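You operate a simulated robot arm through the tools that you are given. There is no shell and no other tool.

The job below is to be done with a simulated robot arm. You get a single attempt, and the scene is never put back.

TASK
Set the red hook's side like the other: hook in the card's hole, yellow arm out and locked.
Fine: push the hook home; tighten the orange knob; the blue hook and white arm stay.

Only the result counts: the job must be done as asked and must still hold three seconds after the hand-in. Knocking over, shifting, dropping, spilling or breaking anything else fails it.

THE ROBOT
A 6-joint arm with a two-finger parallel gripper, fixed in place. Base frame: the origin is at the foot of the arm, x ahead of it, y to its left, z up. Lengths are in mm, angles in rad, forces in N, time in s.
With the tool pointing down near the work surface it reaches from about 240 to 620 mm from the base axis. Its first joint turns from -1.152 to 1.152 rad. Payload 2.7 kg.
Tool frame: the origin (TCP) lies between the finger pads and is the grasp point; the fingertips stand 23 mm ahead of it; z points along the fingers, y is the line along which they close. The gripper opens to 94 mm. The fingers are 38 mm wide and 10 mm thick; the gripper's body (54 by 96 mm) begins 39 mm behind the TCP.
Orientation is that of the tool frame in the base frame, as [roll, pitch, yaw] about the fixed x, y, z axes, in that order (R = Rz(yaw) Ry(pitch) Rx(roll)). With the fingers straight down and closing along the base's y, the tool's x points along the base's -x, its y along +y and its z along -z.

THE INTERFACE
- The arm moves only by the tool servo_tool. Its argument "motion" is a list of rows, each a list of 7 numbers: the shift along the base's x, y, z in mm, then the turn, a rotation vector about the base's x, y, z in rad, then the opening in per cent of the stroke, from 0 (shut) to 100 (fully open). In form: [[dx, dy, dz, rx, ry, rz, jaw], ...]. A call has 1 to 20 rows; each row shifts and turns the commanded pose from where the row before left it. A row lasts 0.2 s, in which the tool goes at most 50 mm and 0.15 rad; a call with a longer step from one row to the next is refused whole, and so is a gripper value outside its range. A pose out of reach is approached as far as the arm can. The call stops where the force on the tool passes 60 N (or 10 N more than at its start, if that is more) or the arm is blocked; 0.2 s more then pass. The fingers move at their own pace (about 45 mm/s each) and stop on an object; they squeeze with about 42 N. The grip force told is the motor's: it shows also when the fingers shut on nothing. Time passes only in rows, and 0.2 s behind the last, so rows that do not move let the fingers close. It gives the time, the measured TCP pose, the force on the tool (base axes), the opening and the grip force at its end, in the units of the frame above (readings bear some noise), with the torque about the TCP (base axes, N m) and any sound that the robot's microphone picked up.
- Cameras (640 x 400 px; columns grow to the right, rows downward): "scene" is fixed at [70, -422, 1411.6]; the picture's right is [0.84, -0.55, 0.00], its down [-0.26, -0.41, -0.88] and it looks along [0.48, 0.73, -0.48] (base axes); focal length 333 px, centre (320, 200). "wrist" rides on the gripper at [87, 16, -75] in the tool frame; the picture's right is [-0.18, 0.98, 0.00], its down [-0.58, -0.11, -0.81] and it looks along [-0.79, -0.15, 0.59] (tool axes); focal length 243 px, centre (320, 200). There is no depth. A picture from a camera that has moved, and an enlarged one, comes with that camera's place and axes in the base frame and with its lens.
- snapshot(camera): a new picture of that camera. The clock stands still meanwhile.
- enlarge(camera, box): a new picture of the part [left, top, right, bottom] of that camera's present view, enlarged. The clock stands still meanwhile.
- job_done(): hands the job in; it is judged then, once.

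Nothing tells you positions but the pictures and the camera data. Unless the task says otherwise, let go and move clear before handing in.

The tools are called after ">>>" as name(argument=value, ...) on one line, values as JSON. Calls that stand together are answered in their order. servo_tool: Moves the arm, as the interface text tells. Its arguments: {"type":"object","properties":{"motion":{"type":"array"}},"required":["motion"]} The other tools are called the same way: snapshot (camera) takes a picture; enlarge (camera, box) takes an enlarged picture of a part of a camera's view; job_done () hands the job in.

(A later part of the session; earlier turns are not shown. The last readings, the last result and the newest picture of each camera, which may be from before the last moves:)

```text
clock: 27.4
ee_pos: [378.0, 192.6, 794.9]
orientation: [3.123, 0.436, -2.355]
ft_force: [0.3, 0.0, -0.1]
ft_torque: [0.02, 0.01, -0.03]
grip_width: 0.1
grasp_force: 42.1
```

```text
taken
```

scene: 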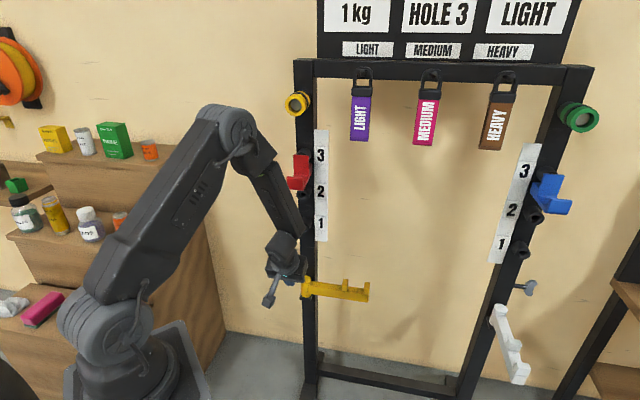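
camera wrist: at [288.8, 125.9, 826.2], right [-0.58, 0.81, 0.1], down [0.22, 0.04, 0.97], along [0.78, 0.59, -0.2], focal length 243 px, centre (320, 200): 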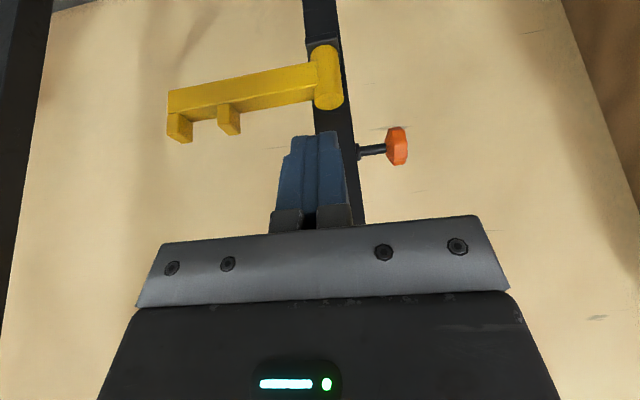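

Good view of the yellow arm and the knob. I'll enlarge both, plus the red and blue hooks for comparison.

>>> enlarge(camera="wrist", box=[150, 20, 360, 150])

>>> enlarge(camera="wrist", box=[330, 100, 430, 180])

>>> enlarge(camera="scene", box=[270, 130, 350, 230])

>>> enlarge(camera="scene", box=[270, 230, 380, 310])

>>> enlarge(camera="scene", box=[490, 260, 560, 310])

```text
3.05 times, centred on (255, 85) of wrist
camera zoom: at [288.8, 125.9, 826.2], right [-0.58, 0.81, 0.1], down [0.22, 0.04, 0.97], along [0.78, 0.59, -0.2], focal length 739 px, centre (518, 550)
```

zoom: 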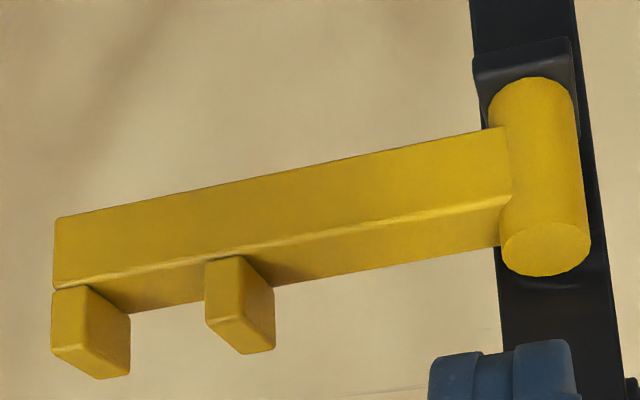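

```text
5.00 times, centred on (380, 140) of wrist
camera zoom: at [288.8, 125.9, 826.2], right [-0.58, 0.81, 0.1], down [0.22, 0.04, 0.97], along [0.78, 0.59, -0.2], focal length 1213 px, centre (20, 500)
```

zoom: 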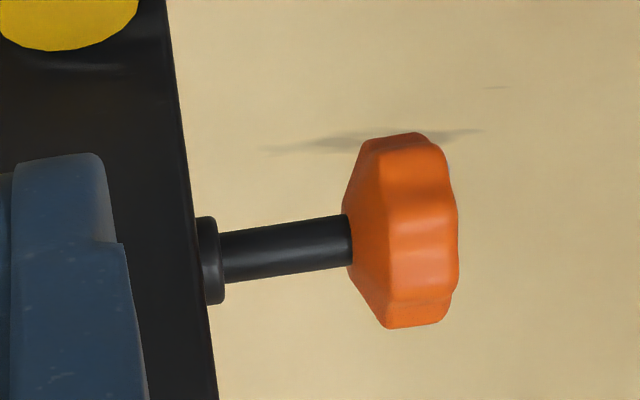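

```text
4.00 times, centred on (310, 180) of scene
camera zoom: at [70.0, -422.0, 1411.6], right [0.84, -0.55, 0.0], down [-0.26, -0.41, -0.88], along [0.48, 0.73, -0.48], focal length 1333 px, centre (360, 280)
```

zoom: 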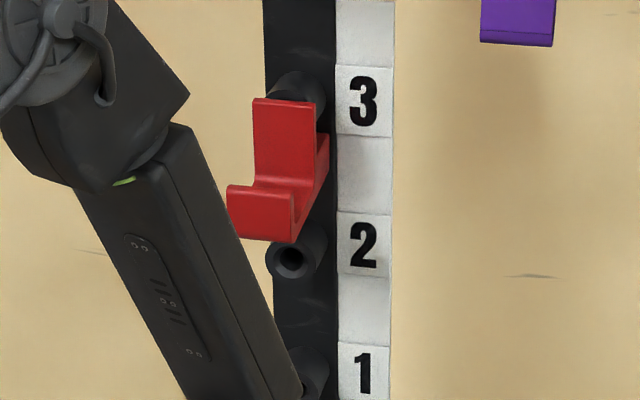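

```text
5.00 times, centred on (325, 270) of scene
camera zoom: at [70.0, -422.0, 1411.6], right [0.84, -0.55, 0.0], down [-0.26, -0.41, -0.88], along [0.48, 0.73, -0.48], focal length 1666 px, centre (295, -150)
```

zoom: 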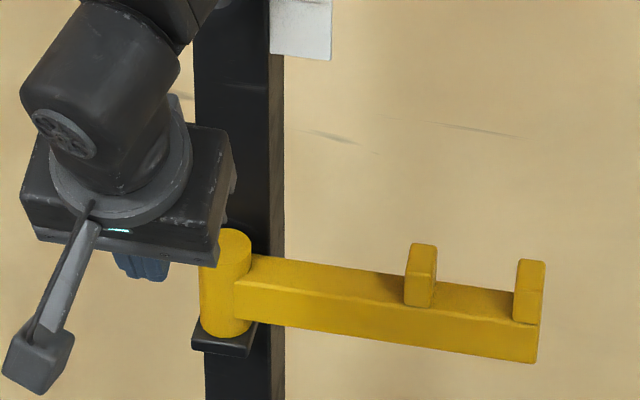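

```text
8.00 times, centred on (525, 285) of scene
camera zoom: at [70.0, -422.0, 1411.6], right [0.84, -0.55, 0.0], down [-0.26, -0.41, -0.88], along [0.48, 0.73, -0.48], focal length 2666 px, centre (-1320, -480)
```

zoom: 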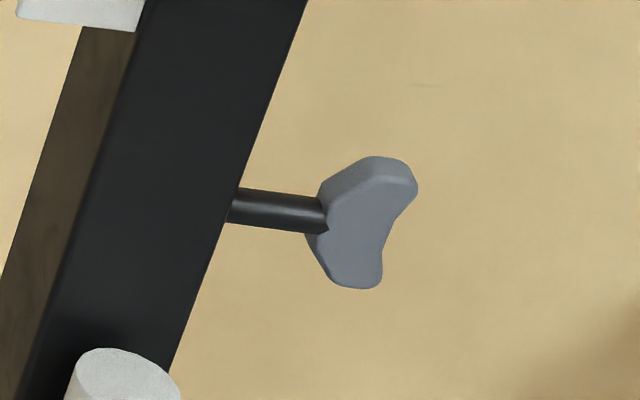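

I take the yellow pivot at about (502, 318), top z≈635, with the bar at z 584–619 folded along the rack. I'll put the closed fingers behind the bar about 85 mm from the pivot, first hovering above that spot.

>>> servo_tool(motion=[[36, 16, -10, 0, 0, 0, 0], [36, 16, -10, 0, 0, 0, 0], [36, 16, -15, 0, 0, 0, 0], [36, 16, -20, 0, 0, 0, 0], [36, 16, -20, 0, 0, 0, 0], [36, 17, -20, 0, 0, 0, 0], [0, 0, 0, 0, 0, 0, 0]])

>>> snapshot(camera="wrist")

>>> enlarge(camera="scene", box=[250, 200, 410, 310])

```text
clock: 28.6
ee_pos: [541.7, 262.5, 715.8]
orientation: [3.112, 0.406, -2.359]
ft_force: [-4.6, -2.9, 0.2]
ft_torque: [0.24, -0.38, 0.08]
grip_width: 0.3
grasp_force: 42.3
stopped in row 5: the force on the tool passed its limit at 98 N (the readings are from after the stop); the commanded pose is now the measured one
```

```text
taken
camera wrist: at [453.2, 194.6, 750.5], right [-0.58, 0.81, 0.1], down [0.25, 0.06, 0.97], along [0.77, 0.59, -0.23], focal length 243 px, centre (320, 200)
```

wrist: 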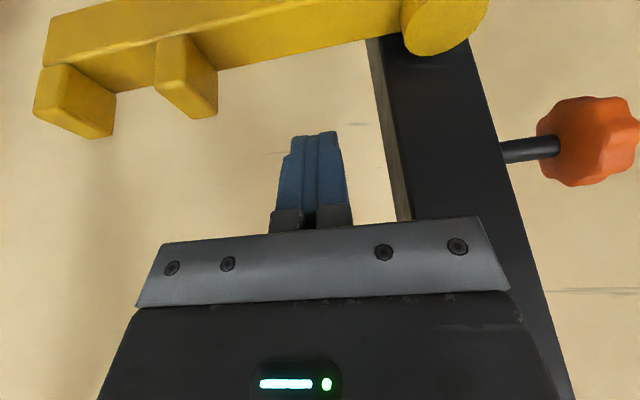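

```text
3.64 times, centred on (330, 255) of scene
camera zoom: at [69.9, -422.0, 1411.6], right [0.84, -0.55, 0.0], down [-0.26, -0.41, -0.88], along [0.48, 0.73, -0.48], focal length 1212 px, centre (284, 0)
```

zoom: 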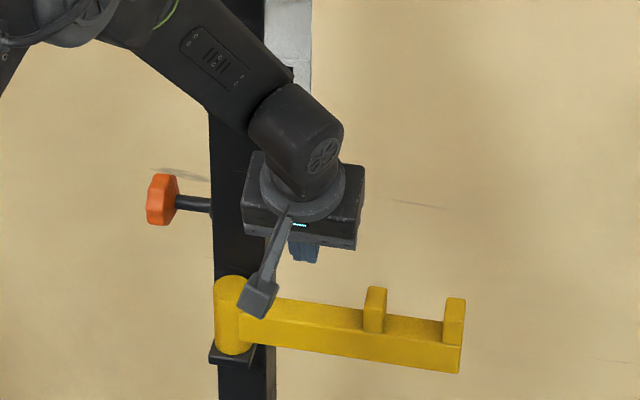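

The gripper body touched the post front at about c=150. I'll back off straight out and check that nothing shifted.

>>> servo_tool(motion=[[-10, -10, 0, 0, 0, 0, 0], [-15, -15, 0, 0, 0, 0, 0], [0, 0, 0, 0, 0, 0, 0]])

>>> snapshot(camera="scene")

>>> enlarge(camera="scene", box=[270, 130, 350, 230])

```text
clock: 29.4
ee_pos: [517.3, 238.5, 716.2]
orientation: [3.112, 0.41, -2.357]
ft_force: [-0.5, 0.5, -1.3]
ft_torque: [0.04, -0.01, 0.01]
grip_width: 0.0
grasp_force: 42.5
```

```text
taken
```

scene: 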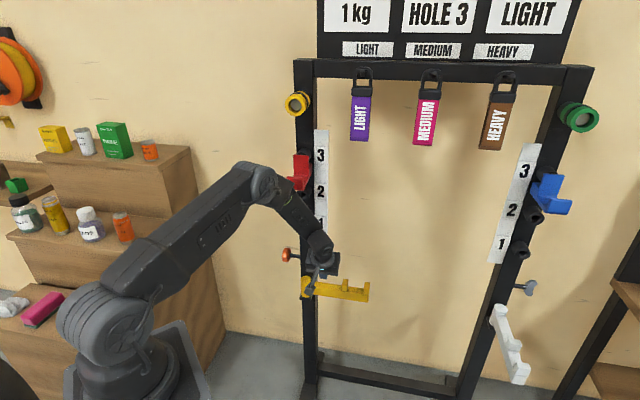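

```text
4.00 times, centred on (310, 180) of scene
camera zoom: at [70.0, -422.0, 1411.6], right [0.84, -0.55, 0.0], down [-0.26, -0.41, -0.88], along [0.48, 0.73, -0.48], focal length 1333 px, centre (360, 280)
```

zoom: 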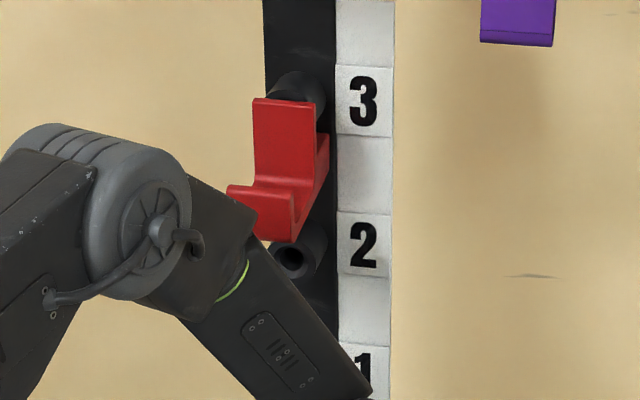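

Nothing shifted. Instead of going behind the bar, I'll grip its middle prong (near (604, 216), well clear of the post and label strip) and swing the arm with it. First I'll move above it and look.

>>> servo_tool(motion=[[10, -12, 0, 0, 0, 0, 20], [14, -10, 0, 0, 0, 0, 50], [14, -10, -4, 0, 0, 0, 60], [14, -10, -6, 0, 0, 0, 60], [14, 0, -6, 0, 0, 0, 60], [0, 0, 0, 0, 0, 0, 60]])

>>> snapshot(camera="wrist")

>>> enlarge(camera="scene", box=[280, 210, 400, 310])

```text
clock: 30.8
ee_pos: [582.2, 195.9, 699.7]
orientation: [3.113, 0.409, -2.358]
ft_force: [-0.6, -0.1, -0.5]
ft_torque: [0.01, -0.01, 0.01]
grip_width: 56.2
grasp_force: 0.1
```

```text
taken
camera wrist: at [495.0, 128.4, 734.6], right [-0.58, 0.81, 0.1], down [0.25, 0.06, 0.97], along [0.78, 0.59, -0.23], focal length 243 px, centre (320, 200)
```

wrist: 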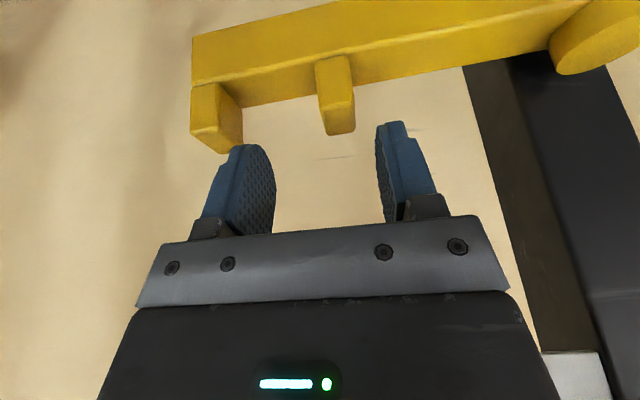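

```text
4.00 times, centred on (340, 260) of scene
camera zoom: at [70.0, -422.0, 1411.6], right [0.84, -0.55, 0.0], down [-0.26, -0.41, -0.88], along [0.48, 0.73, -0.48], focal length 1333 px, centre (240, -40)
```

zoom: 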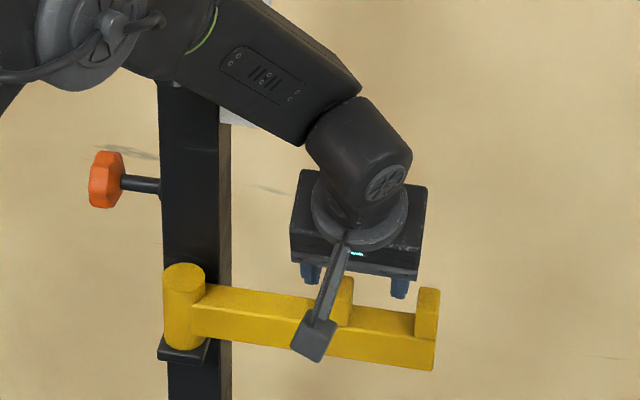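

I'll enlarge to locate the prong's top face.

>>> enlarge(camera="wrist", box=[270, 30, 430, 150])

>>> enlarge(camera="scene", box=[335, 265, 385, 305])

```text
3.33 times, centred on (350, 90) of wrist
camera zoom: at [495.0, 128.4, 734.6], right [-0.58, 0.81, 0.1], down [0.25, 0.06, 0.97], along [0.78, 0.59, -0.23], focal length 809 px, centre (220, 567)
```

zoom: 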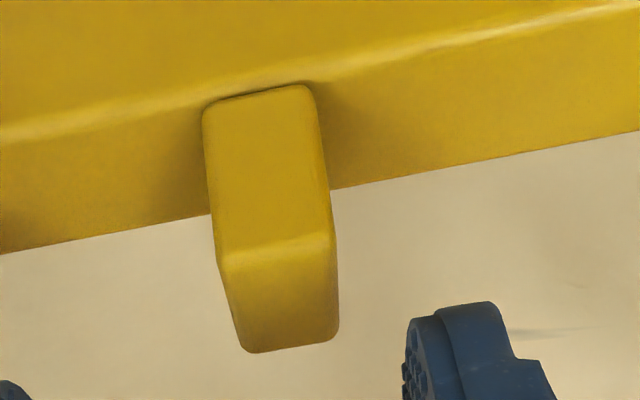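

```text
10.00 times, centred on (360, 285) of scene
camera zoom: at [70.0, -422.0, 1411.6], right [0.84, -0.55, 0.0], down [-0.26, -0.41, -0.88], along [0.48, 0.73, -0.48], focal length 3332 px, centre (-80, -650)
```

zoom: 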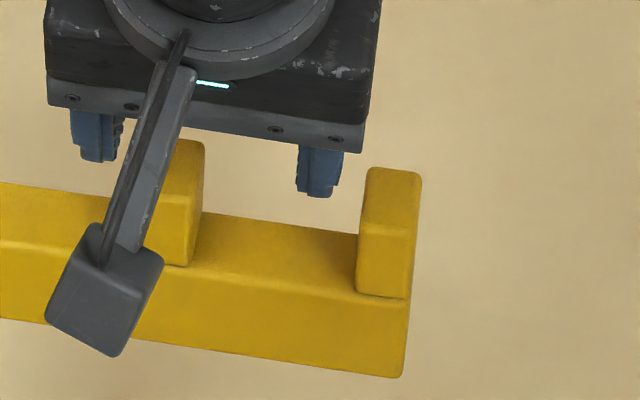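

The prong sits at c≈261 (x−y≈369), z 615–648, about 22 mm wide. I'll align and descend so the fingers straddle it.

>>> servo_tool(motion=[[-8, 9, 0, 0, 0, 0, 60], [6.3, 6.3, -10, 0, 0, 0, 60], [6.5, 6.5, -10, 0, 0, 0, 60], [6.5, 6.5, -10, 0, 0, 0, 60], [0, 0, -10, 0, 0, 0, 60], [0, 0, -8, 0, 0, 0, 60], [0, 0, 0, 0, 0, 0, 60]])

>>> snapshot(camera="wrist")

>>> enlarge(camera="scene", box=[280, 210, 400, 310])

```text
clock: 32.4
ee_pos: [592.8, 223.3, 650.0]
orientation: [3.111, 0.406, -2.357]
ft_force: [2.9, 0.5, 1.2]
ft_torque: [0.01, -0.05, -0.11]
grip_width: 56.1
grasp_force: 0.0
```

```text
taken
camera wrist: at [504.7, 155.8, 685.0], right [-0.58, 0.81, 0.1], down [0.25, 0.06, 0.97], along [0.77, 0.59, -0.23], focal length 243 px, centre (320, 200)
```

wrist: 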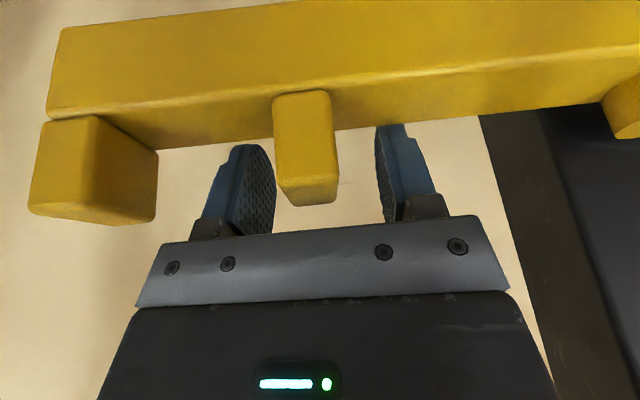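

```text
4.00 times, centred on (340, 260) of scene
camera zoom: at [70.0, -421.9, 1411.6], right [0.84, -0.55, 0.0], down [-0.26, -0.41, -0.88], along [0.48, 0.73, -0.48], focal length 1333 px, centre (240, -40)
```

zoom: 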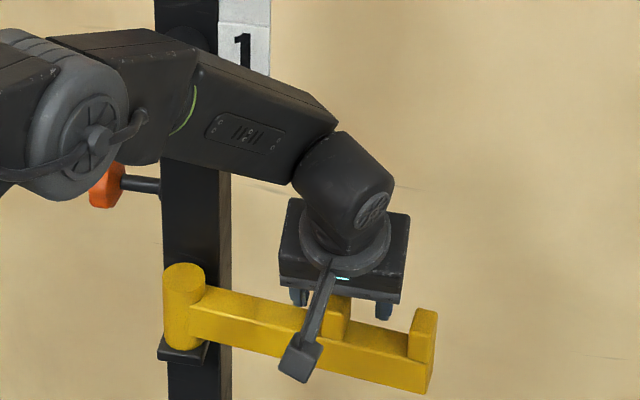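

The prong looks slightly left of centre in the image; I'll enlarge to refine before closing.

>>> enlarge(camera="wrist", box=[190, 70, 450, 240])

>>> enlarge(camera="scene", box=[330, 260, 390, 310])

```text
2.35 times, centred on (320, 155) of wrist
camera zoom: at [504.7, 155.8, 685.0], right [-0.58, 0.81, 0.1], down [0.25, 0.06, 0.97], along [0.77, 0.59, -0.23], focal length 571 px, centre (320, 306)
```

zoom: 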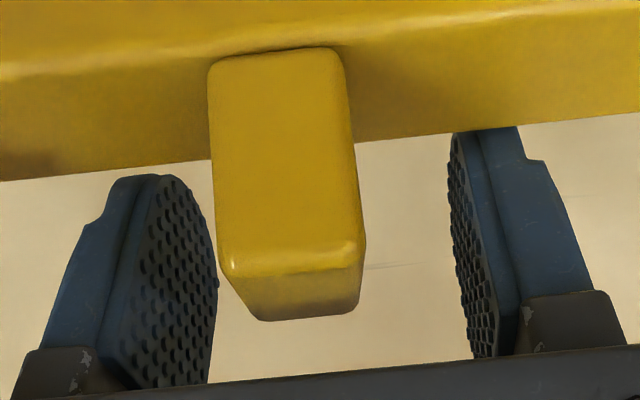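

```text
8.00 times, centred on (360, 285) of scene
camera zoom: at [70.0, -421.9, 1411.6], right [0.84, -0.55, 0.0], down [-0.26, -0.41, -0.88], along [0.48, 0.73, -0.48], focal length 2666 px, centre (0, -480)
```

zoom: 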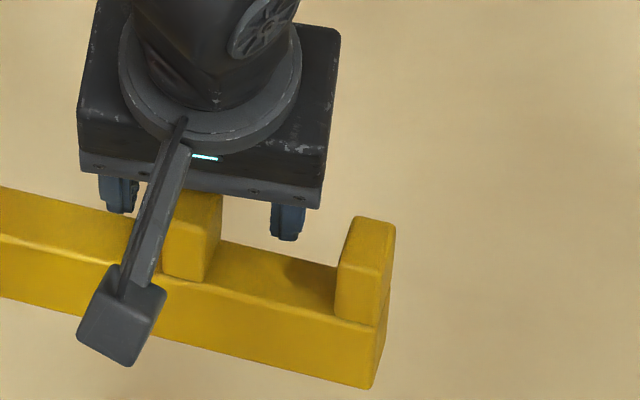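

The bar has already swung out by about 7° (it moves easily), so the prong is about 14 mm nearer than the TCP. I'll recentre and match its yaw before gripping.

>>> servo_tool(motion=[[-2, -4, 0, 0, 0, -0.06, 60], [-2, -4, 0, 0, 0, -0.06, 60], [-1.7, -3.3, 0, 0, 0, 0, 60], [0, 0, 0, 0, 0, 0, 60]])

>>> snapshot(camera="wrist")

>>> enlarge(camera="scene", box=[280, 210, 400, 310])

```text
clock: 33.4
ee_pos: [588.4, 211.8, 651.5]
orientation: [3.111, 0.408, -2.478]
ft_force: [1.2, 3.6, 1.4]
ft_torque: [0.06, -0.01, -0.08]
grip_width: 56.9
grasp_force: 0.3
```

```text
taken
camera wrist: at [492.7, 155.5, 686.0], right [-0.48, 0.87, 0.1], down [0.25, 0.03, 0.97], along [0.84, 0.49, -0.23], focal length 243 px, centre (320, 200)
```

wrist: 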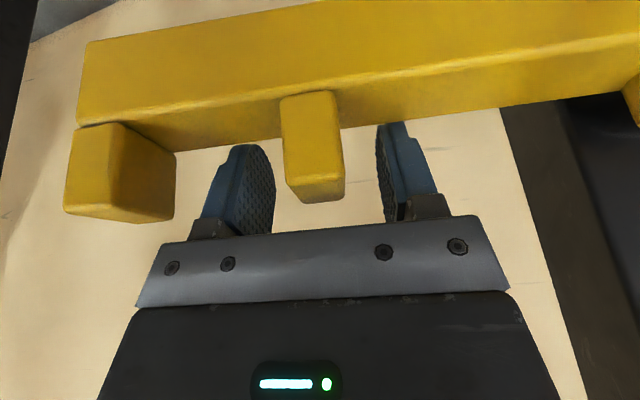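

```text
4.00 times, centred on (340, 260) of scene
camera zoom: at [70.0, -421.9, 1411.6], right [0.84, -0.55, 0.0], down [-0.26, -0.41, -0.88], along [0.48, 0.73, -0.48], focal length 1333 px, centre (240, -40)
```

zoom: 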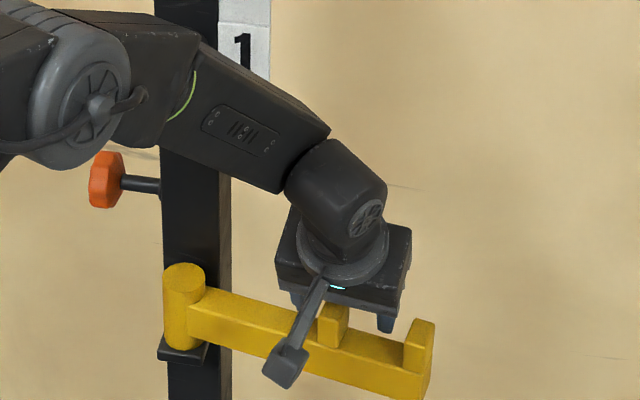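

The fingers are resting behind the bar with the prong between them and already draw it out with only ~3 N, so I'll drag it around its pivot in slow steps.

>>> servo_tool(motion=[[-7, -5.5, -2, 0, 0, -0.0655, 60], [-7, -5.5, -2, 0, 0, -0.0655, 60], [-7.6, -4.6, 0, 0, 0, -0.0655, 60], [-7.6, -4.6, 0, 0, 0, -0.0655, 60], [-8.2, -3.5, 0, 0, 0, -0.0655, 60], [-8.2, -3.5, 0, 0, 0, -0.0655, 60], [0, 0, 0, 0, 0, 0, 60]])

>>> snapshot(camera="wrist")

>>> enlarge(camera="scene", box=[250, 210, 410, 330])

```text
clock: 35.0
ee_pos: [544.3, 192.8, 644.7]
orientation: [3.111, 0.408, -2.838]
ft_force: [2.2, -0.7, 2.3]
ft_torque: [0.03, 0.0, -0.06]
grip_width: 55.8
grasp_force: 0.0
out of reach, approached as far as the arm can: row 6
```

```text
taken
camera wrist: at [434.0, 173.4, 680.9], right [-0.14, 0.98, 0.1], down [0.25, -0.06, 0.97], along [0.96, 0.16, -0.23], focal length 243 px, centre (320, 200)
```

wrist: 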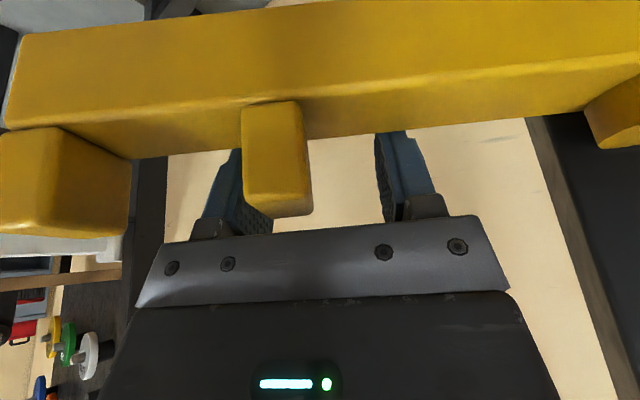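

```text
3.33 times, centred on (330, 270) of scene
camera zoom: at [70.0, -422.0, 1411.6], right [0.84, -0.55, 0.0], down [-0.26, -0.41, -0.88], along [0.48, 0.73, -0.48], focal length 1111 px, centre (287, -33)
```

zoom: 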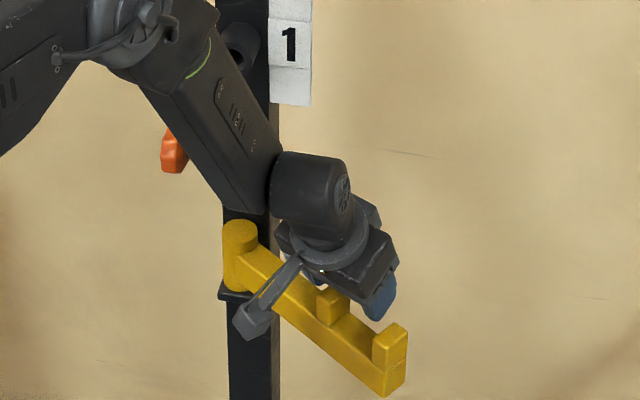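

The bar is about 30° out and follows well; the wrist hit a limit from the tilt. I'll bring the tool upright, recentre along the bar, and then continue.

>>> servo_tool(motion=[[0.6, -1.9, -1, -0.02, 0.064, 0, 60], [0.6, -1.9, -1, -0.02, 0.064, 0, 60], [0.6, -1.9, -1, -0.02, 0.064, 0, 60], [0.6, -1.9, -1, -0.02, 0.064, 0, 60], [0.6, -1.9, -1, -0.02, 0.064, 0, 60], [0.6, -1.9, -1, -0.015, 0.05, 0, 60], [0, 0, 0, 0, 0, 0, 60]])

>>> snapshot(camera="wrist")

>>> enlarge(camera="scene", box=[250, 210, 410, 330])

```text
clock: 36.6
ee_pos: [545.8, 181.7, 640.8]
orientation: [3.125, 0.02, -2.868]
ft_force: [1.7, 1.8, 0.2]
ft_torque: [0.05, 0.02, -0.07]
grip_width: 56.7
grasp_force: 0.0
```

```text
taken
camera wrist: at [457.5, 171.6, 714.0], right [-0.09, 1.0, 0.02], down [0.58, 0.03, 0.82], along [0.81, 0.08, -0.58], focal length 243 px, centre (320, 200)
```

wrist: 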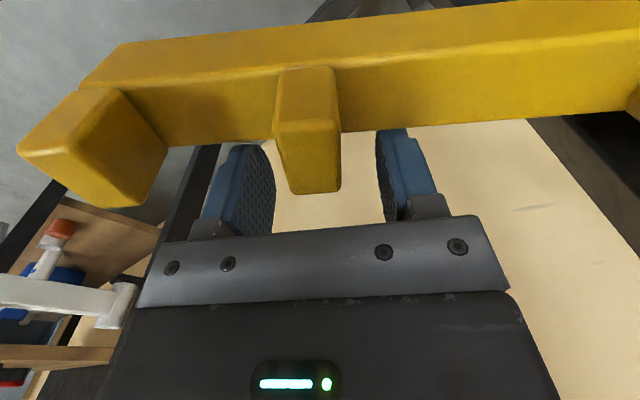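

```text
3.33 times, centred on (330, 270) of scene
camera zoom: at [70.0, -421.9, 1411.6], right [0.84, -0.55, 0.0], down [-0.26, -0.41, -0.88], along [0.48, 0.73, -0.48], focal length 1111 px, centre (287, -33)
```

zoom: 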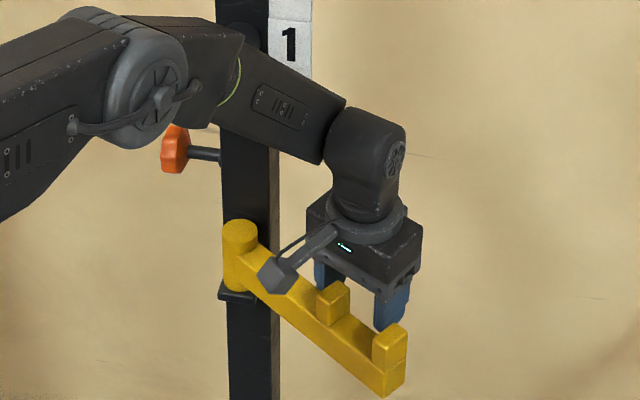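

The tool is upright and the prong is centred between the fingers. I'll continue the swing about the pivot (≈(488, 297)).

>>> servo_tool(motion=[[-7.8, -3.6, 0, 0, 0, -0.0665, 60], [-8, -3.1, 0, 0, 0, -0.0665, 60], [-8.2, -2.5, 0, 0, 0, -0.0665, 60], [-8.3, -2, 0, 0, 0, -0.0665, 60], [-8.7, -1.4, 0, 0, 0, -0.0665, 60], [-8.5, -0.8, 0, 0, 0, -0.0665, 60], [-8.5, -0.3, 0, 0, 0, -0.0665, 60], [-8.6, 0.3, 0, 0, 0, -0.0665, 60], [0, 0, 0, 0, 0, 0, 60]])

>>> snapshot(camera="wrist")

>>> enlarge(camera="scene", box=[250, 210, 410, 330])

```text
clock: 38.6
ee_pos: [482.2, 169.1, 641.1]
orientation: [3.124, 0.021, 2.881]
ft_force: [1.8, -2.2, -1.0]
ft_torque: [-0.02, -0.02, -0.06]
grip_width: 55.8
grasp_force: 0.1
```

```text
taken
camera wrist: at [399.0, 204.7, 713.9], right [0.43, 0.9, 0.02], down [0.51, -0.26, 0.82], along [0.74, -0.34, -0.58], focal length 243 px, centre (320, 200)
```

wrist: 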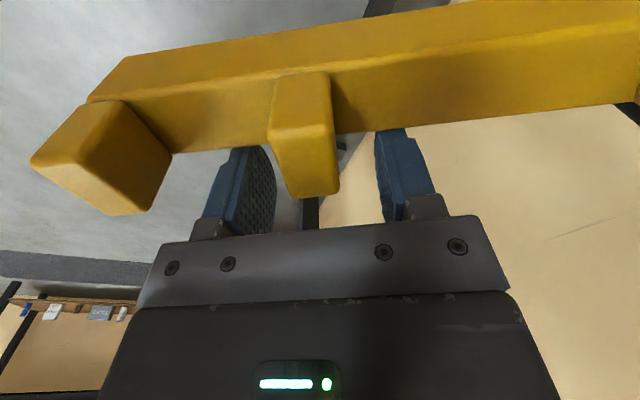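

```text
3.33 times, centred on (330, 270) of scene
camera zoom: at [70.0, -422.0, 1411.6], right [0.84, -0.55, 0.0], down [-0.26, -0.41, -0.88], along [0.48, 0.73, -0.48], focal length 1111 px, centre (287, -33)
```

zoom: 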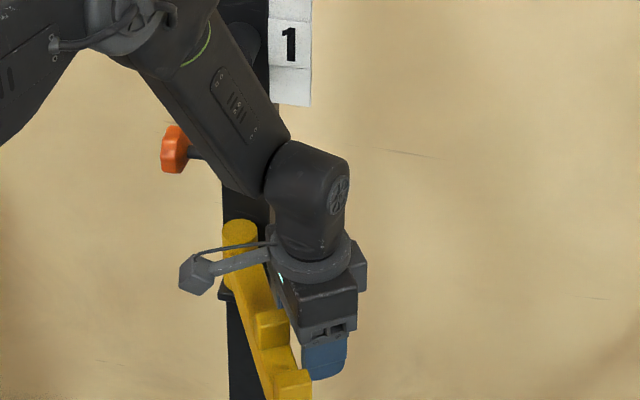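

About 60° done. I'll continue another 22°, then check the angle.

>>> servo_tool(motion=[[-8.4, 0.7, 0, 0, 0, -0.0654, 60], [-8.3, 1.2, 0, 0, 0, -0.0654, 60], [-8.1, 1.7, 0, 0, 0, -0.0654, 60], [-8.1, 2.3, 0, 0, 0, -0.0654, 60], [-7.9, 2.8, 0, 0, 0, -0.0654, 60], [-7.7, 3.3, 0, 0, 0, -0.0654, 60], [0, 0, 0, 0, 0, 0, 60]])

>>> snapshot(camera="wrist")

>>> enlarge(camera="scene", box=[230, 220, 390, 340])

```text
clock: 40.2
ee_pos: [430.9, 179.7, 640.5]
orientation: [3.124, 0.02, 2.491]
ft_force: [2.2, -2.3, -0.2]
ft_torque: [-0.03, -0.04, -0.11]
grip_width: 56.5
grasp_force: 0.0
```

```text
taken
camera wrist: at [370.7, 244.7, 713.4], right [0.74, 0.67, 0.02], down [0.37, -0.44, 0.82], along [0.56, -0.6, -0.58], focal length 243 px, centre (320, 200)
```

wrist: 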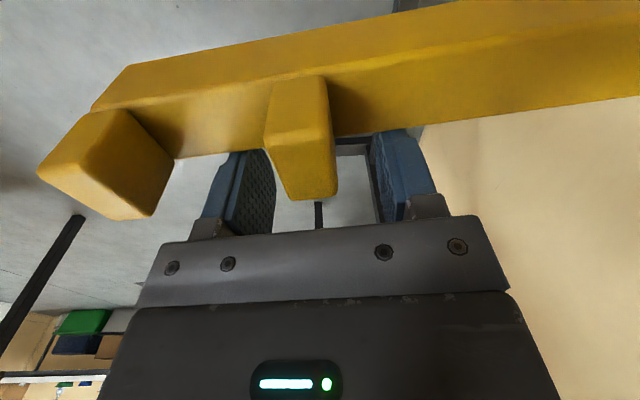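

```text
3.33 times, centred on (310, 280) of scene
camera zoom: at [70.0, -422.0, 1411.6], right [0.84, -0.55, 0.0], down [-0.26, -0.41, -0.88], along [0.48, 0.73, -0.48], focal length 1111 px, centre (353, -67)
```

zoom: 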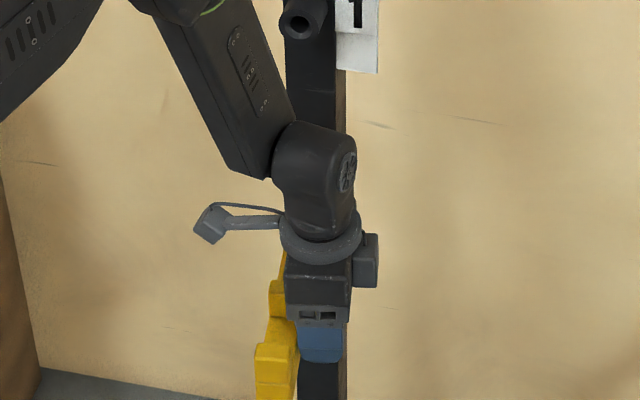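

The bar now points at about -129°, so about 6° more to be square to the rack. I'll continue in small steps and watch for a stop.

>>> servo_tool(motion=[[-3.7, 1.9, 0, 0, 0, -0.033, 60], [-3.7, 2, 0, 0, 0, -0.033, 60], [0, 0, 0, 0, 0, 0, 60], [0, 0, 0, 0, 0, 0, 60]])

>>> snapshot(camera="wrist")

```text
clock: 41.2
ee_pos: [424.4, 183.6, 640.0]
orientation: [3.123, 0.021, 2.424]
ft_force: [1.2, -1.8, 0.7]
ft_torque: [0.0, 0.0, -0.02]
grip_width: 56.1
grasp_force: 0.0
```

```text
taken
camera wrist: at [367.8, 252.4, 713.3], right [0.78, 0.62, 0.02], down [0.34, -0.46, 0.82], along [0.52, -0.63, -0.58], focal length 243 px, centre (320, 200)
```

wrist: 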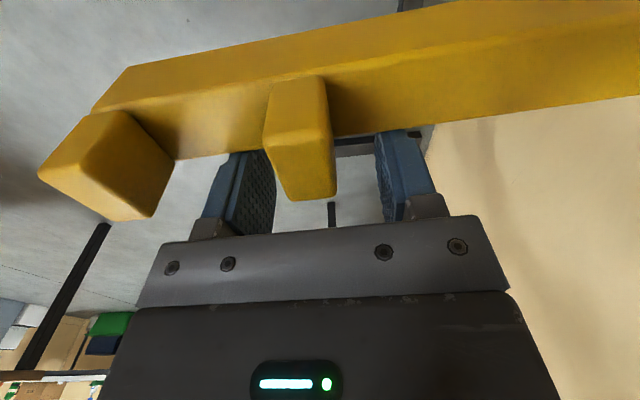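

Continuing a little further and checking for a hard stop.

>>> servo_tool(motion=[[-3.6, 2.1, 0, 0, 0, -0.033, 60], [0, 0, 0, 0, 0, 0, 60], [0, 0, 0, 0, 0, 0, 60]])

>>> snapshot(camera="wrist")

>>> snapshot(camera="scene")

```text
clock: 42.0
ee_pos: [421.8, 185.4, 639.5]
orientation: [3.123, 0.02, 2.39]
ft_force: [0.7, -3.0, -1.7]
ft_torque: [-0.03, -0.01, -0.1]
grip_width: 56.2
grasp_force: 0.1
```

```text
taken
camera wrist: at [366.3, 256.7, 713.8], right [0.8, 0.59, 0.02], down [0.33, -0.47, 0.82], along [0.49, -0.65, -0.58], focal length 243 px, centre (320, 200)
```

wrist: 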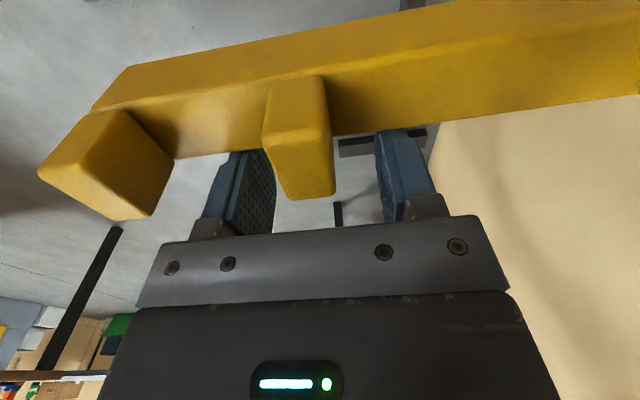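

```text
taken
```

scene: 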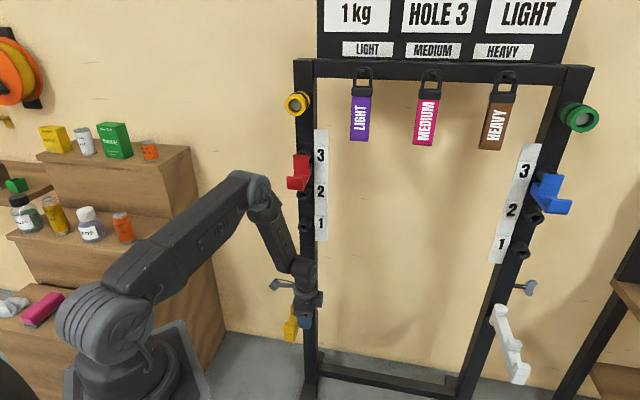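

The bar now points at about -134.6°, practically square. I'll nudge half a degree to see whether a stop is there.

>>> servo_tool(motion=[[-1, 0.6, 0, 0, 0, -0.009, 60], [0, 0, 0, 0, 0, 0, 60]])

>>> servo_tool(motion=[[-1, 0.6, 0, 0, 0, -0.009, 60], [0, 0, 0, 0, 0, 0, 60]])

>>> snapshot(camera="wrist")

```text
clock: 42.6
ee_pos: [420.7, 185.5, 640.9]
orientation: [3.123, 0.02, 2.383]
ft_force: [2.2, -1.8, -1.1]
ft_torque: [-0.06, 0.01, -0.08]
grip_width: 56.3
grasp_force: 0.0
```

```text
clock: 43.2
ee_pos: [420.3, 187.1, 640.3]
orientation: [3.123, 0.021, 2.371]
ft_force: [5.9, -4.7, -3.9]
ft_torque: [-0.12, -0.02, -0.22]
grip_width: 56.4
grasp_force: 0.9
```

```text
taken
camera wrist: at [365.7, 258.6, 714.5], right [0.82, 0.58, 0.02], down [0.32, -0.48, 0.82], along [0.48, -0.66, -0.58], focal length 243 px, centre (320, 200)
```

wrist: 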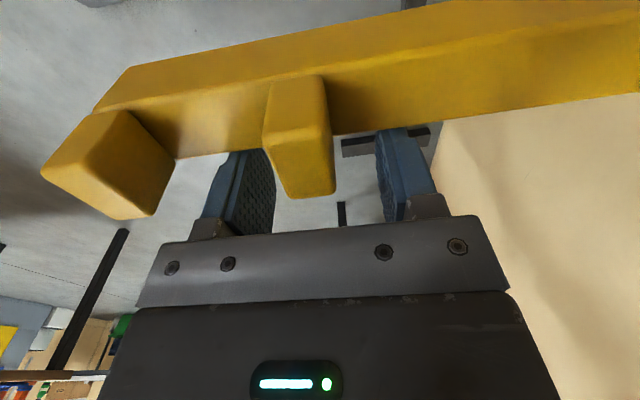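

Resistance rose from ~2.5 N to 7.5 N, suggesting the stop. One more small nudge to confirm.

>>> servo_tool(motion=[[-0.8, 0.7, 0, 0, 0, 0, 60], [0, 0, 0, 0, 0, 0, 60]])

>>> servo_tool(motion=[[-0.8, 0.7, 0, 0, 0, 0, 60], [0, 0, 0, 0, 0, 0, 60]])

```text
clock: 43.8
ee_pos: [419.3, 187.4, 640.8]
orientation: [3.123, 0.022, 2.372]
ft_force: [12.7, -13.0, -1.8]
ft_torque: [-0.3, 0.02, -0.59]
grip_width: 56.1
grasp_force: 0.0
```

```text
clock: 44.4
ee_pos: [419.3, 187.9, 641.0]
orientation: [3.124, 0.022, 2.372]
ft_force: [19.9, -20.3, -0.2]
ft_torque: [-0.17, -0.05, -0.94]
grip_width: 56.1
grasp_force: 0.0
```

The hard stop is confirmed, so the arm is fully out. I'll back the fingers off, lift clear, and check that the arm stays.

>>> servo_tool(motion=[[2, -2, 0, 0, 0, 0, 60], [4, -4, 0, 0, 0, 0, 60], [0, 0, 10, 0, 0, 0, 60], [0, 0, 20, 0, 0, 0, 60], [0, 0, 30, 0, 0, 0, 60], [0, 0, 30, 0, 0, 0, 60], [0, 0, 0, 0, 0, 0, 60]])

>>> snapshot(camera="wrist")

>>> snapshot(camera="scene")

```text
clock: 46.0
ee_pos: [424.5, 181.6, 728.8]
orientation: [3.124, 0.022, 2.374]
ft_force: [-0.6, 0.7, -0.1]
ft_torque: [-0.01, 0.0, -0.03]
grip_width: 56.6
grasp_force: 0.1
```

```text
taken
camera wrist: at [370.6, 253.4, 801.9], right [0.81, 0.58, 0.02], down [0.32, -0.48, 0.82], along [0.48, -0.66, -0.58], focal length 243 px, centre (320, 200)
```

wrist: 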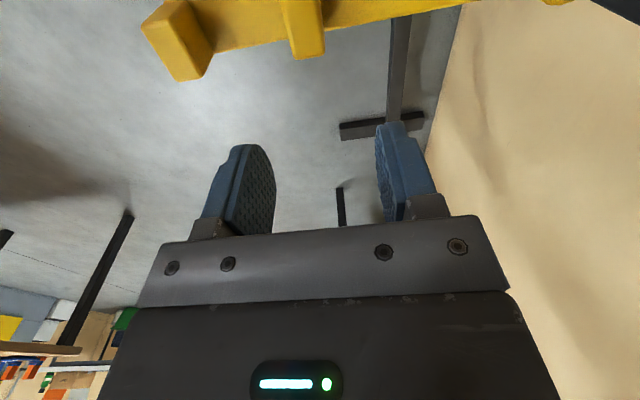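

```text
taken
```

scene: 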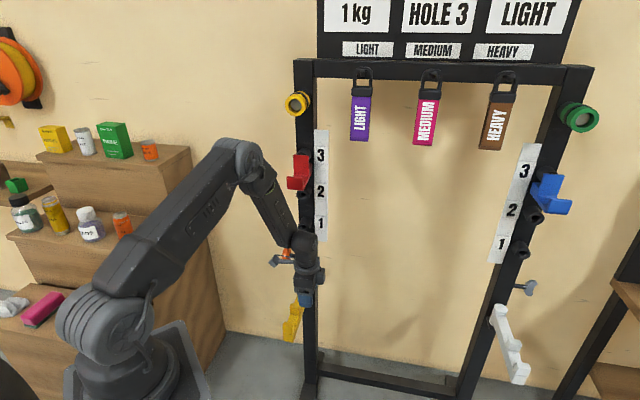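

The yellow arm rests against its stop, pointing straight out. Next is the orange knob: cross-checking wrist views puts its head at about (462, 391, 704), axis along the rack, so I'll come from above with fingers straddling it. First I'll move clear around and look.

>>> servo_tool(motion=[[-18, 26.5, 18, 0, 0, -0.018, 60], [-18, 26.5, 18, 0, 0, 0, 70], [-18, 26.5, 18, 0, 0, 0, 85], [-18, 26.5, 18, 0, 0, 0, 100], [15, 15, 0, 0, 0, 0, 100], [15, 15, 0, 0, 0, 0, 100], [0, 0, 0, 0, 0, 0, 100]])

>>> snapshot(camera="wrist")

>>> snapshot(camera="scene")

```text
clock: 47.6
ee_pos: [381.4, 318.0, 802.7]
orientation: [3.125, 0.021, 2.354]
ft_force: [-0.2, 0.4, -0.7]
ft_torque: [0.02, -0.03, 0.02]
grip_width: 93.9
grasp_force: 0.0
```

```text
taken
camera wrist: at [329.6, 390.5, 876.2], right [0.83, 0.56, 0.02], down [0.31, -0.49, 0.82], along [0.47, -0.67, -0.58], focal length 243 px, centre (320, 200)
```

wrist: 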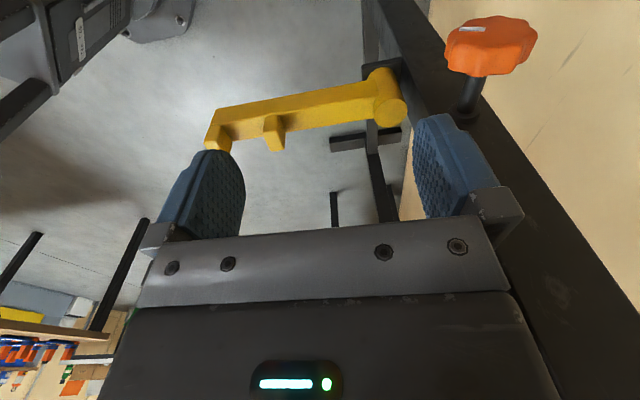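

```text
taken
```

scene: 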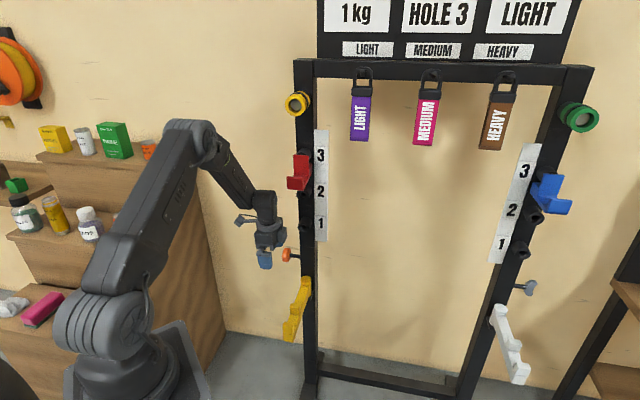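

The knob face carries a white mark, a handy angle reference. Enlarging it and the yellow arm.

>>> enlarge(camera="wrist", box=[420, 0, 560, 120])

>>> enlarge(camera="wrist", box=[190, 50, 430, 170])

>>> enlarge(camera="scene", box=[510, 270, 550, 300])

```text
3.33 times, centred on (490, 60) of wrist
camera zoom: at [329.6, 390.5, 876.2], right [0.83, 0.56, 0.02], down [0.31, -0.49, 0.82], along [0.47, -0.67, -0.58], focal length 809 px, centre (-247, 667)
```

zoom: 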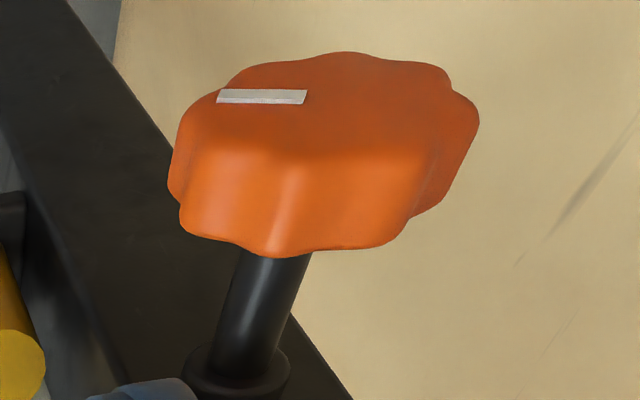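

```text
2.67 times, centred on (310, 110) of wrist
camera zoom: at [329.6, 390.5, 876.2], right [0.83, 0.56, 0.02], down [0.31, -0.49, 0.82], along [0.47, -0.67, -0.58], focal length 647 px, centre (347, 440)
```

zoom: 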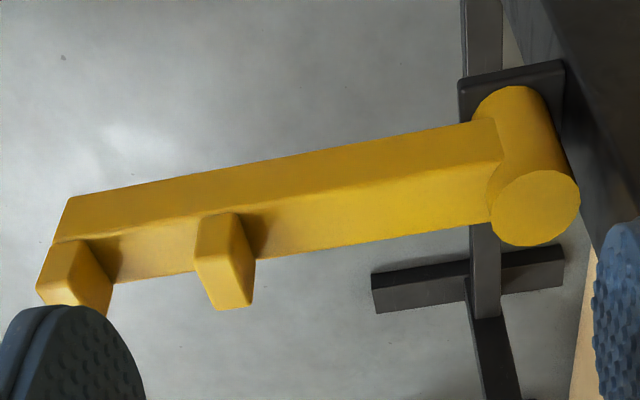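

```text
13.33 times, centred on (530, 285) of scene
camera zoom: at [70.0, -422.0, 1411.6], right [0.84, -0.55, 0.0], down [-0.26, -0.41, -0.88], along [0.48, 0.73, -0.48], focal length 4443 px, centre (-2480, -933)
```

zoom: 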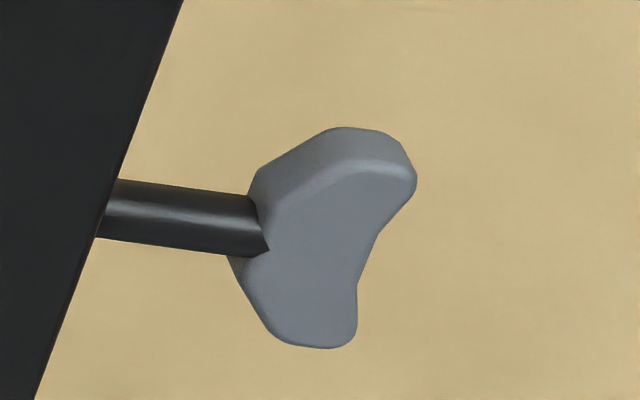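

The knob head is about 60 mm wide, centred near (463, 394, 706), with the mark pointing towards the robot. I'll lower to z≈770, move over it, and verify.

>>> servo_tool(motion=[[0, 0, -16, 0, 0, 0, 100], [0, 0, -16, 0, 0, 0, 100], [16, 16, 0, 0, 0, 0, 100], [16, 16, 0, 0, 0, 0, 100], [16, 16, 0, 0, 0, 0, 100], [16, 16, 0, 0, 0, 0, 100], [0, 0, 0, 0, 0, 0, 100]])

>>> snapshot(camera="wrist")

>>> snapshot(camera="scene")

```text
clock: 49.2
ee_pos: [445.6, 383.1, 770.2]
orientation: [3.125, 0.021, 2.356]
ft_force: [0.2, 0.1, 0.3]
ft_torque: [0.02, -0.01, -0.02]
grip_width: 94.2
grasp_force: 0.1
```

```text
taken
camera wrist: at [393.1, 455.2, 843.8], right [0.83, 0.56, 0.02], down [0.31, -0.49, 0.82], along [0.47, -0.67, -0.58], focal length 243 px, centre (320, 200)
```

wrist: 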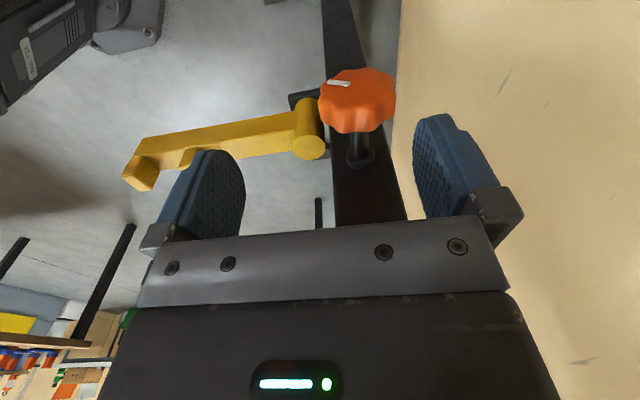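

```text
taken
```

scene: 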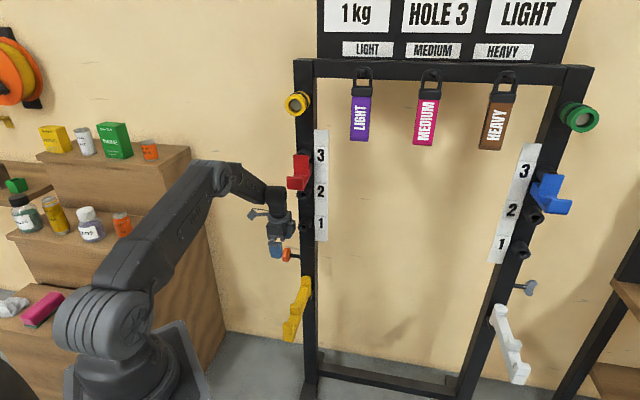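

The knob is centred near (464.5, 396, 705). I'll move over it and descend with the fingers fully open on either side.

>>> servo_tool(motion=[[8.7, 7.5, 0, 0, 0, 0, 100], [8.7, 7.4, 0, 0, 0, 0, 100], [0, 0, -10, 0, 0, 0, 100], [0, 0, -12, 0, 0, 0, 100], [0, 0, -12, 0, 0, 0, 100], [0, 0, 0, 0, 0, 0, 100]])

>>> snapshot(camera="wrist")

```text
clock: 50.6
ee_pos: [464.1, 397.1, 736.1]
orientation: [3.123, 0.018, 2.358]
ft_force: [-0.1, -0.2, -0.3]
ft_torque: [-0.03, 0.03, 0.0]
grip_width: 94.4
grasp_force: 0.1
```

```text
taken
camera wrist: at [411.2, 470.2, 809.5], right [0.83, 0.56, 0.02], down [0.31, -0.49, 0.82], along [0.47, -0.67, -0.58], focal length 243 px, centre (320, 200)
```

wrist: 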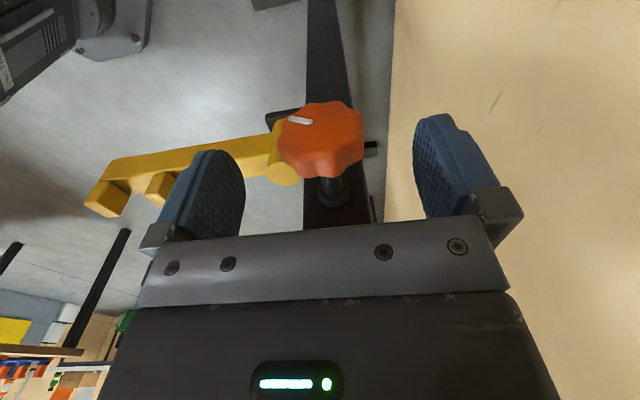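

The knob is centred on the tool axis, 30 mm below the TCP. Descending 28 mm and closing.

>>> servo_tool(motion=[[0, 0, -10, 0, 0, 0, 100], [0, 0, -10, 0, 0, 0, 100], [0, 0, -8, 0, 0, 0, 100], [0, 0, 0, 0, 0, 0, 100]])

>>> snapshot(camera="wrist")

>>> servo_tool(motion=[[0, 0, 0, 0, 0, 0, 70], [0, 0, 0, 0, 0, 0, 40], [0, 0, 0, 0, 0, 0, 0], [0, 0, 0, 0, 0, 0, 0]])

>>> snapshot(camera="wrist")

```text
clock: 51.6
ee_pos: [462.8, 397.5, 707.9]
orientation: [3.125, 0.02, 2.355]
ft_force: [-0.4, 0.2, -0.9]
ft_torque: [0.01, 0.03, -0.03]
grip_width: 94.0
grasp_force: 0.0
```

```text
taken
camera wrist: at [411.0, 470.0, 781.9], right [0.83, 0.56, 0.02], down [0.31, -0.49, 0.82], along [0.47, -0.67, -0.58], focal length 243 px, centre (320, 200)
```

wrist: 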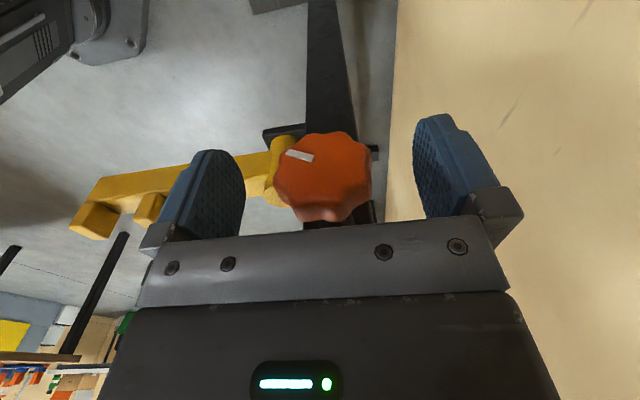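

```text
clock: 52.6
ee_pos: [463.8, 398.0, 709.2]
orientation: [3.12, 0.02, 2.357]
ft_force: [8.9, 7.1, -4.3]
ft_torque: [0.2, 0.04, -0.02]
grip_width: 49.6
grasp_force: 45.1
```

```text
taken
camera wrist: at [411.5, 470.6, 782.5], right [0.82, 0.56, 0.03], down [0.31, -0.49, 0.82], along [0.47, -0.67, -0.58], focal length 243 px, centre (320, 200)
```

wrist: 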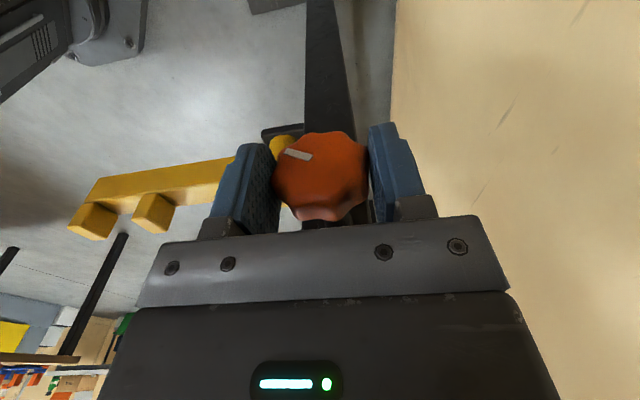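

The knob is gripped (width 49.6 mm). I'll turn clockwise as seen from outside, which rotates the tool about +c with the body leaning towards the robot, starting with a small stroke.

>>> servo_tool(motion=[[0.6, 0.6, 0, 0.0495, -0.0495, 0, 0], [0, 0, 0, 0.0495, -0.0495, 0, 0], [0, 0, 0, 0.0495, -0.0495, 0, 0], [0, 0, 0, 0, 0, 0, 0]])

>>> snapshot(camera="wrist")

```text
clock: 53.6
ee_pos: [463.0, 397.5, 709.7]
orientation: [2.918, 0.019, 2.351]
ft_force: [-21.7, -17.8, 28.7]
ft_torque: [-0.54, -0.32, 0.06]
grip_width: 49.4
grasp_force: 44.9
```

```text
taken
camera wrist: at [399.7, 458.8, 783.8], right [0.81, 0.55, 0.22], down [0.2, -0.6, 0.77], along [0.56, -0.58, -0.59], focal length 243 px, centre (320, 200)
```

wrist: 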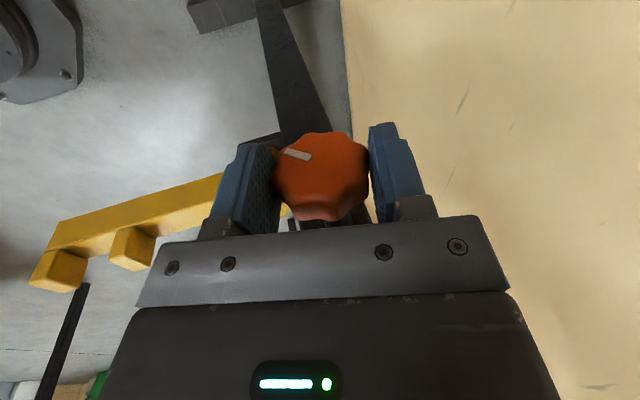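

The knob turned with the fingers, but the rotation centre is slightly off and loads the axis. I'll relax the offset.

>>> servo_tool(motion=[[-0.5, -0.5, 0.7, 0, 0, 0, 0], [0, 0, 0, 0, 0, 0, 0]])

```text
clock: 54.2
ee_pos: [463.8, 397.5, 708.4]
orientation: [2.919, 0.021, 2.353]
ft_force: [-14.3, -13.6, 15.0]
ft_torque: [-0.3, -0.09, 0.13]
grip_width: 49.4
grasp_force: 44.9
```

Stiffness looks like about 12–20 N/mm. I'll correct the remainder and continue turning with small compensations.

>>> servo_tool(motion=[[-1.0, -1.0, 0.7, 0, 0, 0, 0], [0, 0, 0, 0, 0, 0, 0]])

>>> servo_tool(motion=[[-0.4, -0.4, 0.2, 0.0495, -0.0495, 0, 0], [0, 0, 0, 0, 0, 0, 0]])

```text
clock: 54.8
ee_pos: [463.1, 397.1, 708.6]
orientation: [2.912, 0.02, 2.351]
ft_force: [2.7, 3.8, -10.3]
ft_torque: [-0.25, -0.32, -0.19]
grip_width: 49.7
grasp_force: 45.5
```

```text
clock: 55.4
ee_pos: [462.2, 396.8, 707.7]
orientation: [2.845, 0.02, 2.351]
ft_force: [12.7, 11.9, -25.2]
ft_torque: [0.41, 0.23, 0.05]
grip_width: 49.3
grasp_force: 45.4
```

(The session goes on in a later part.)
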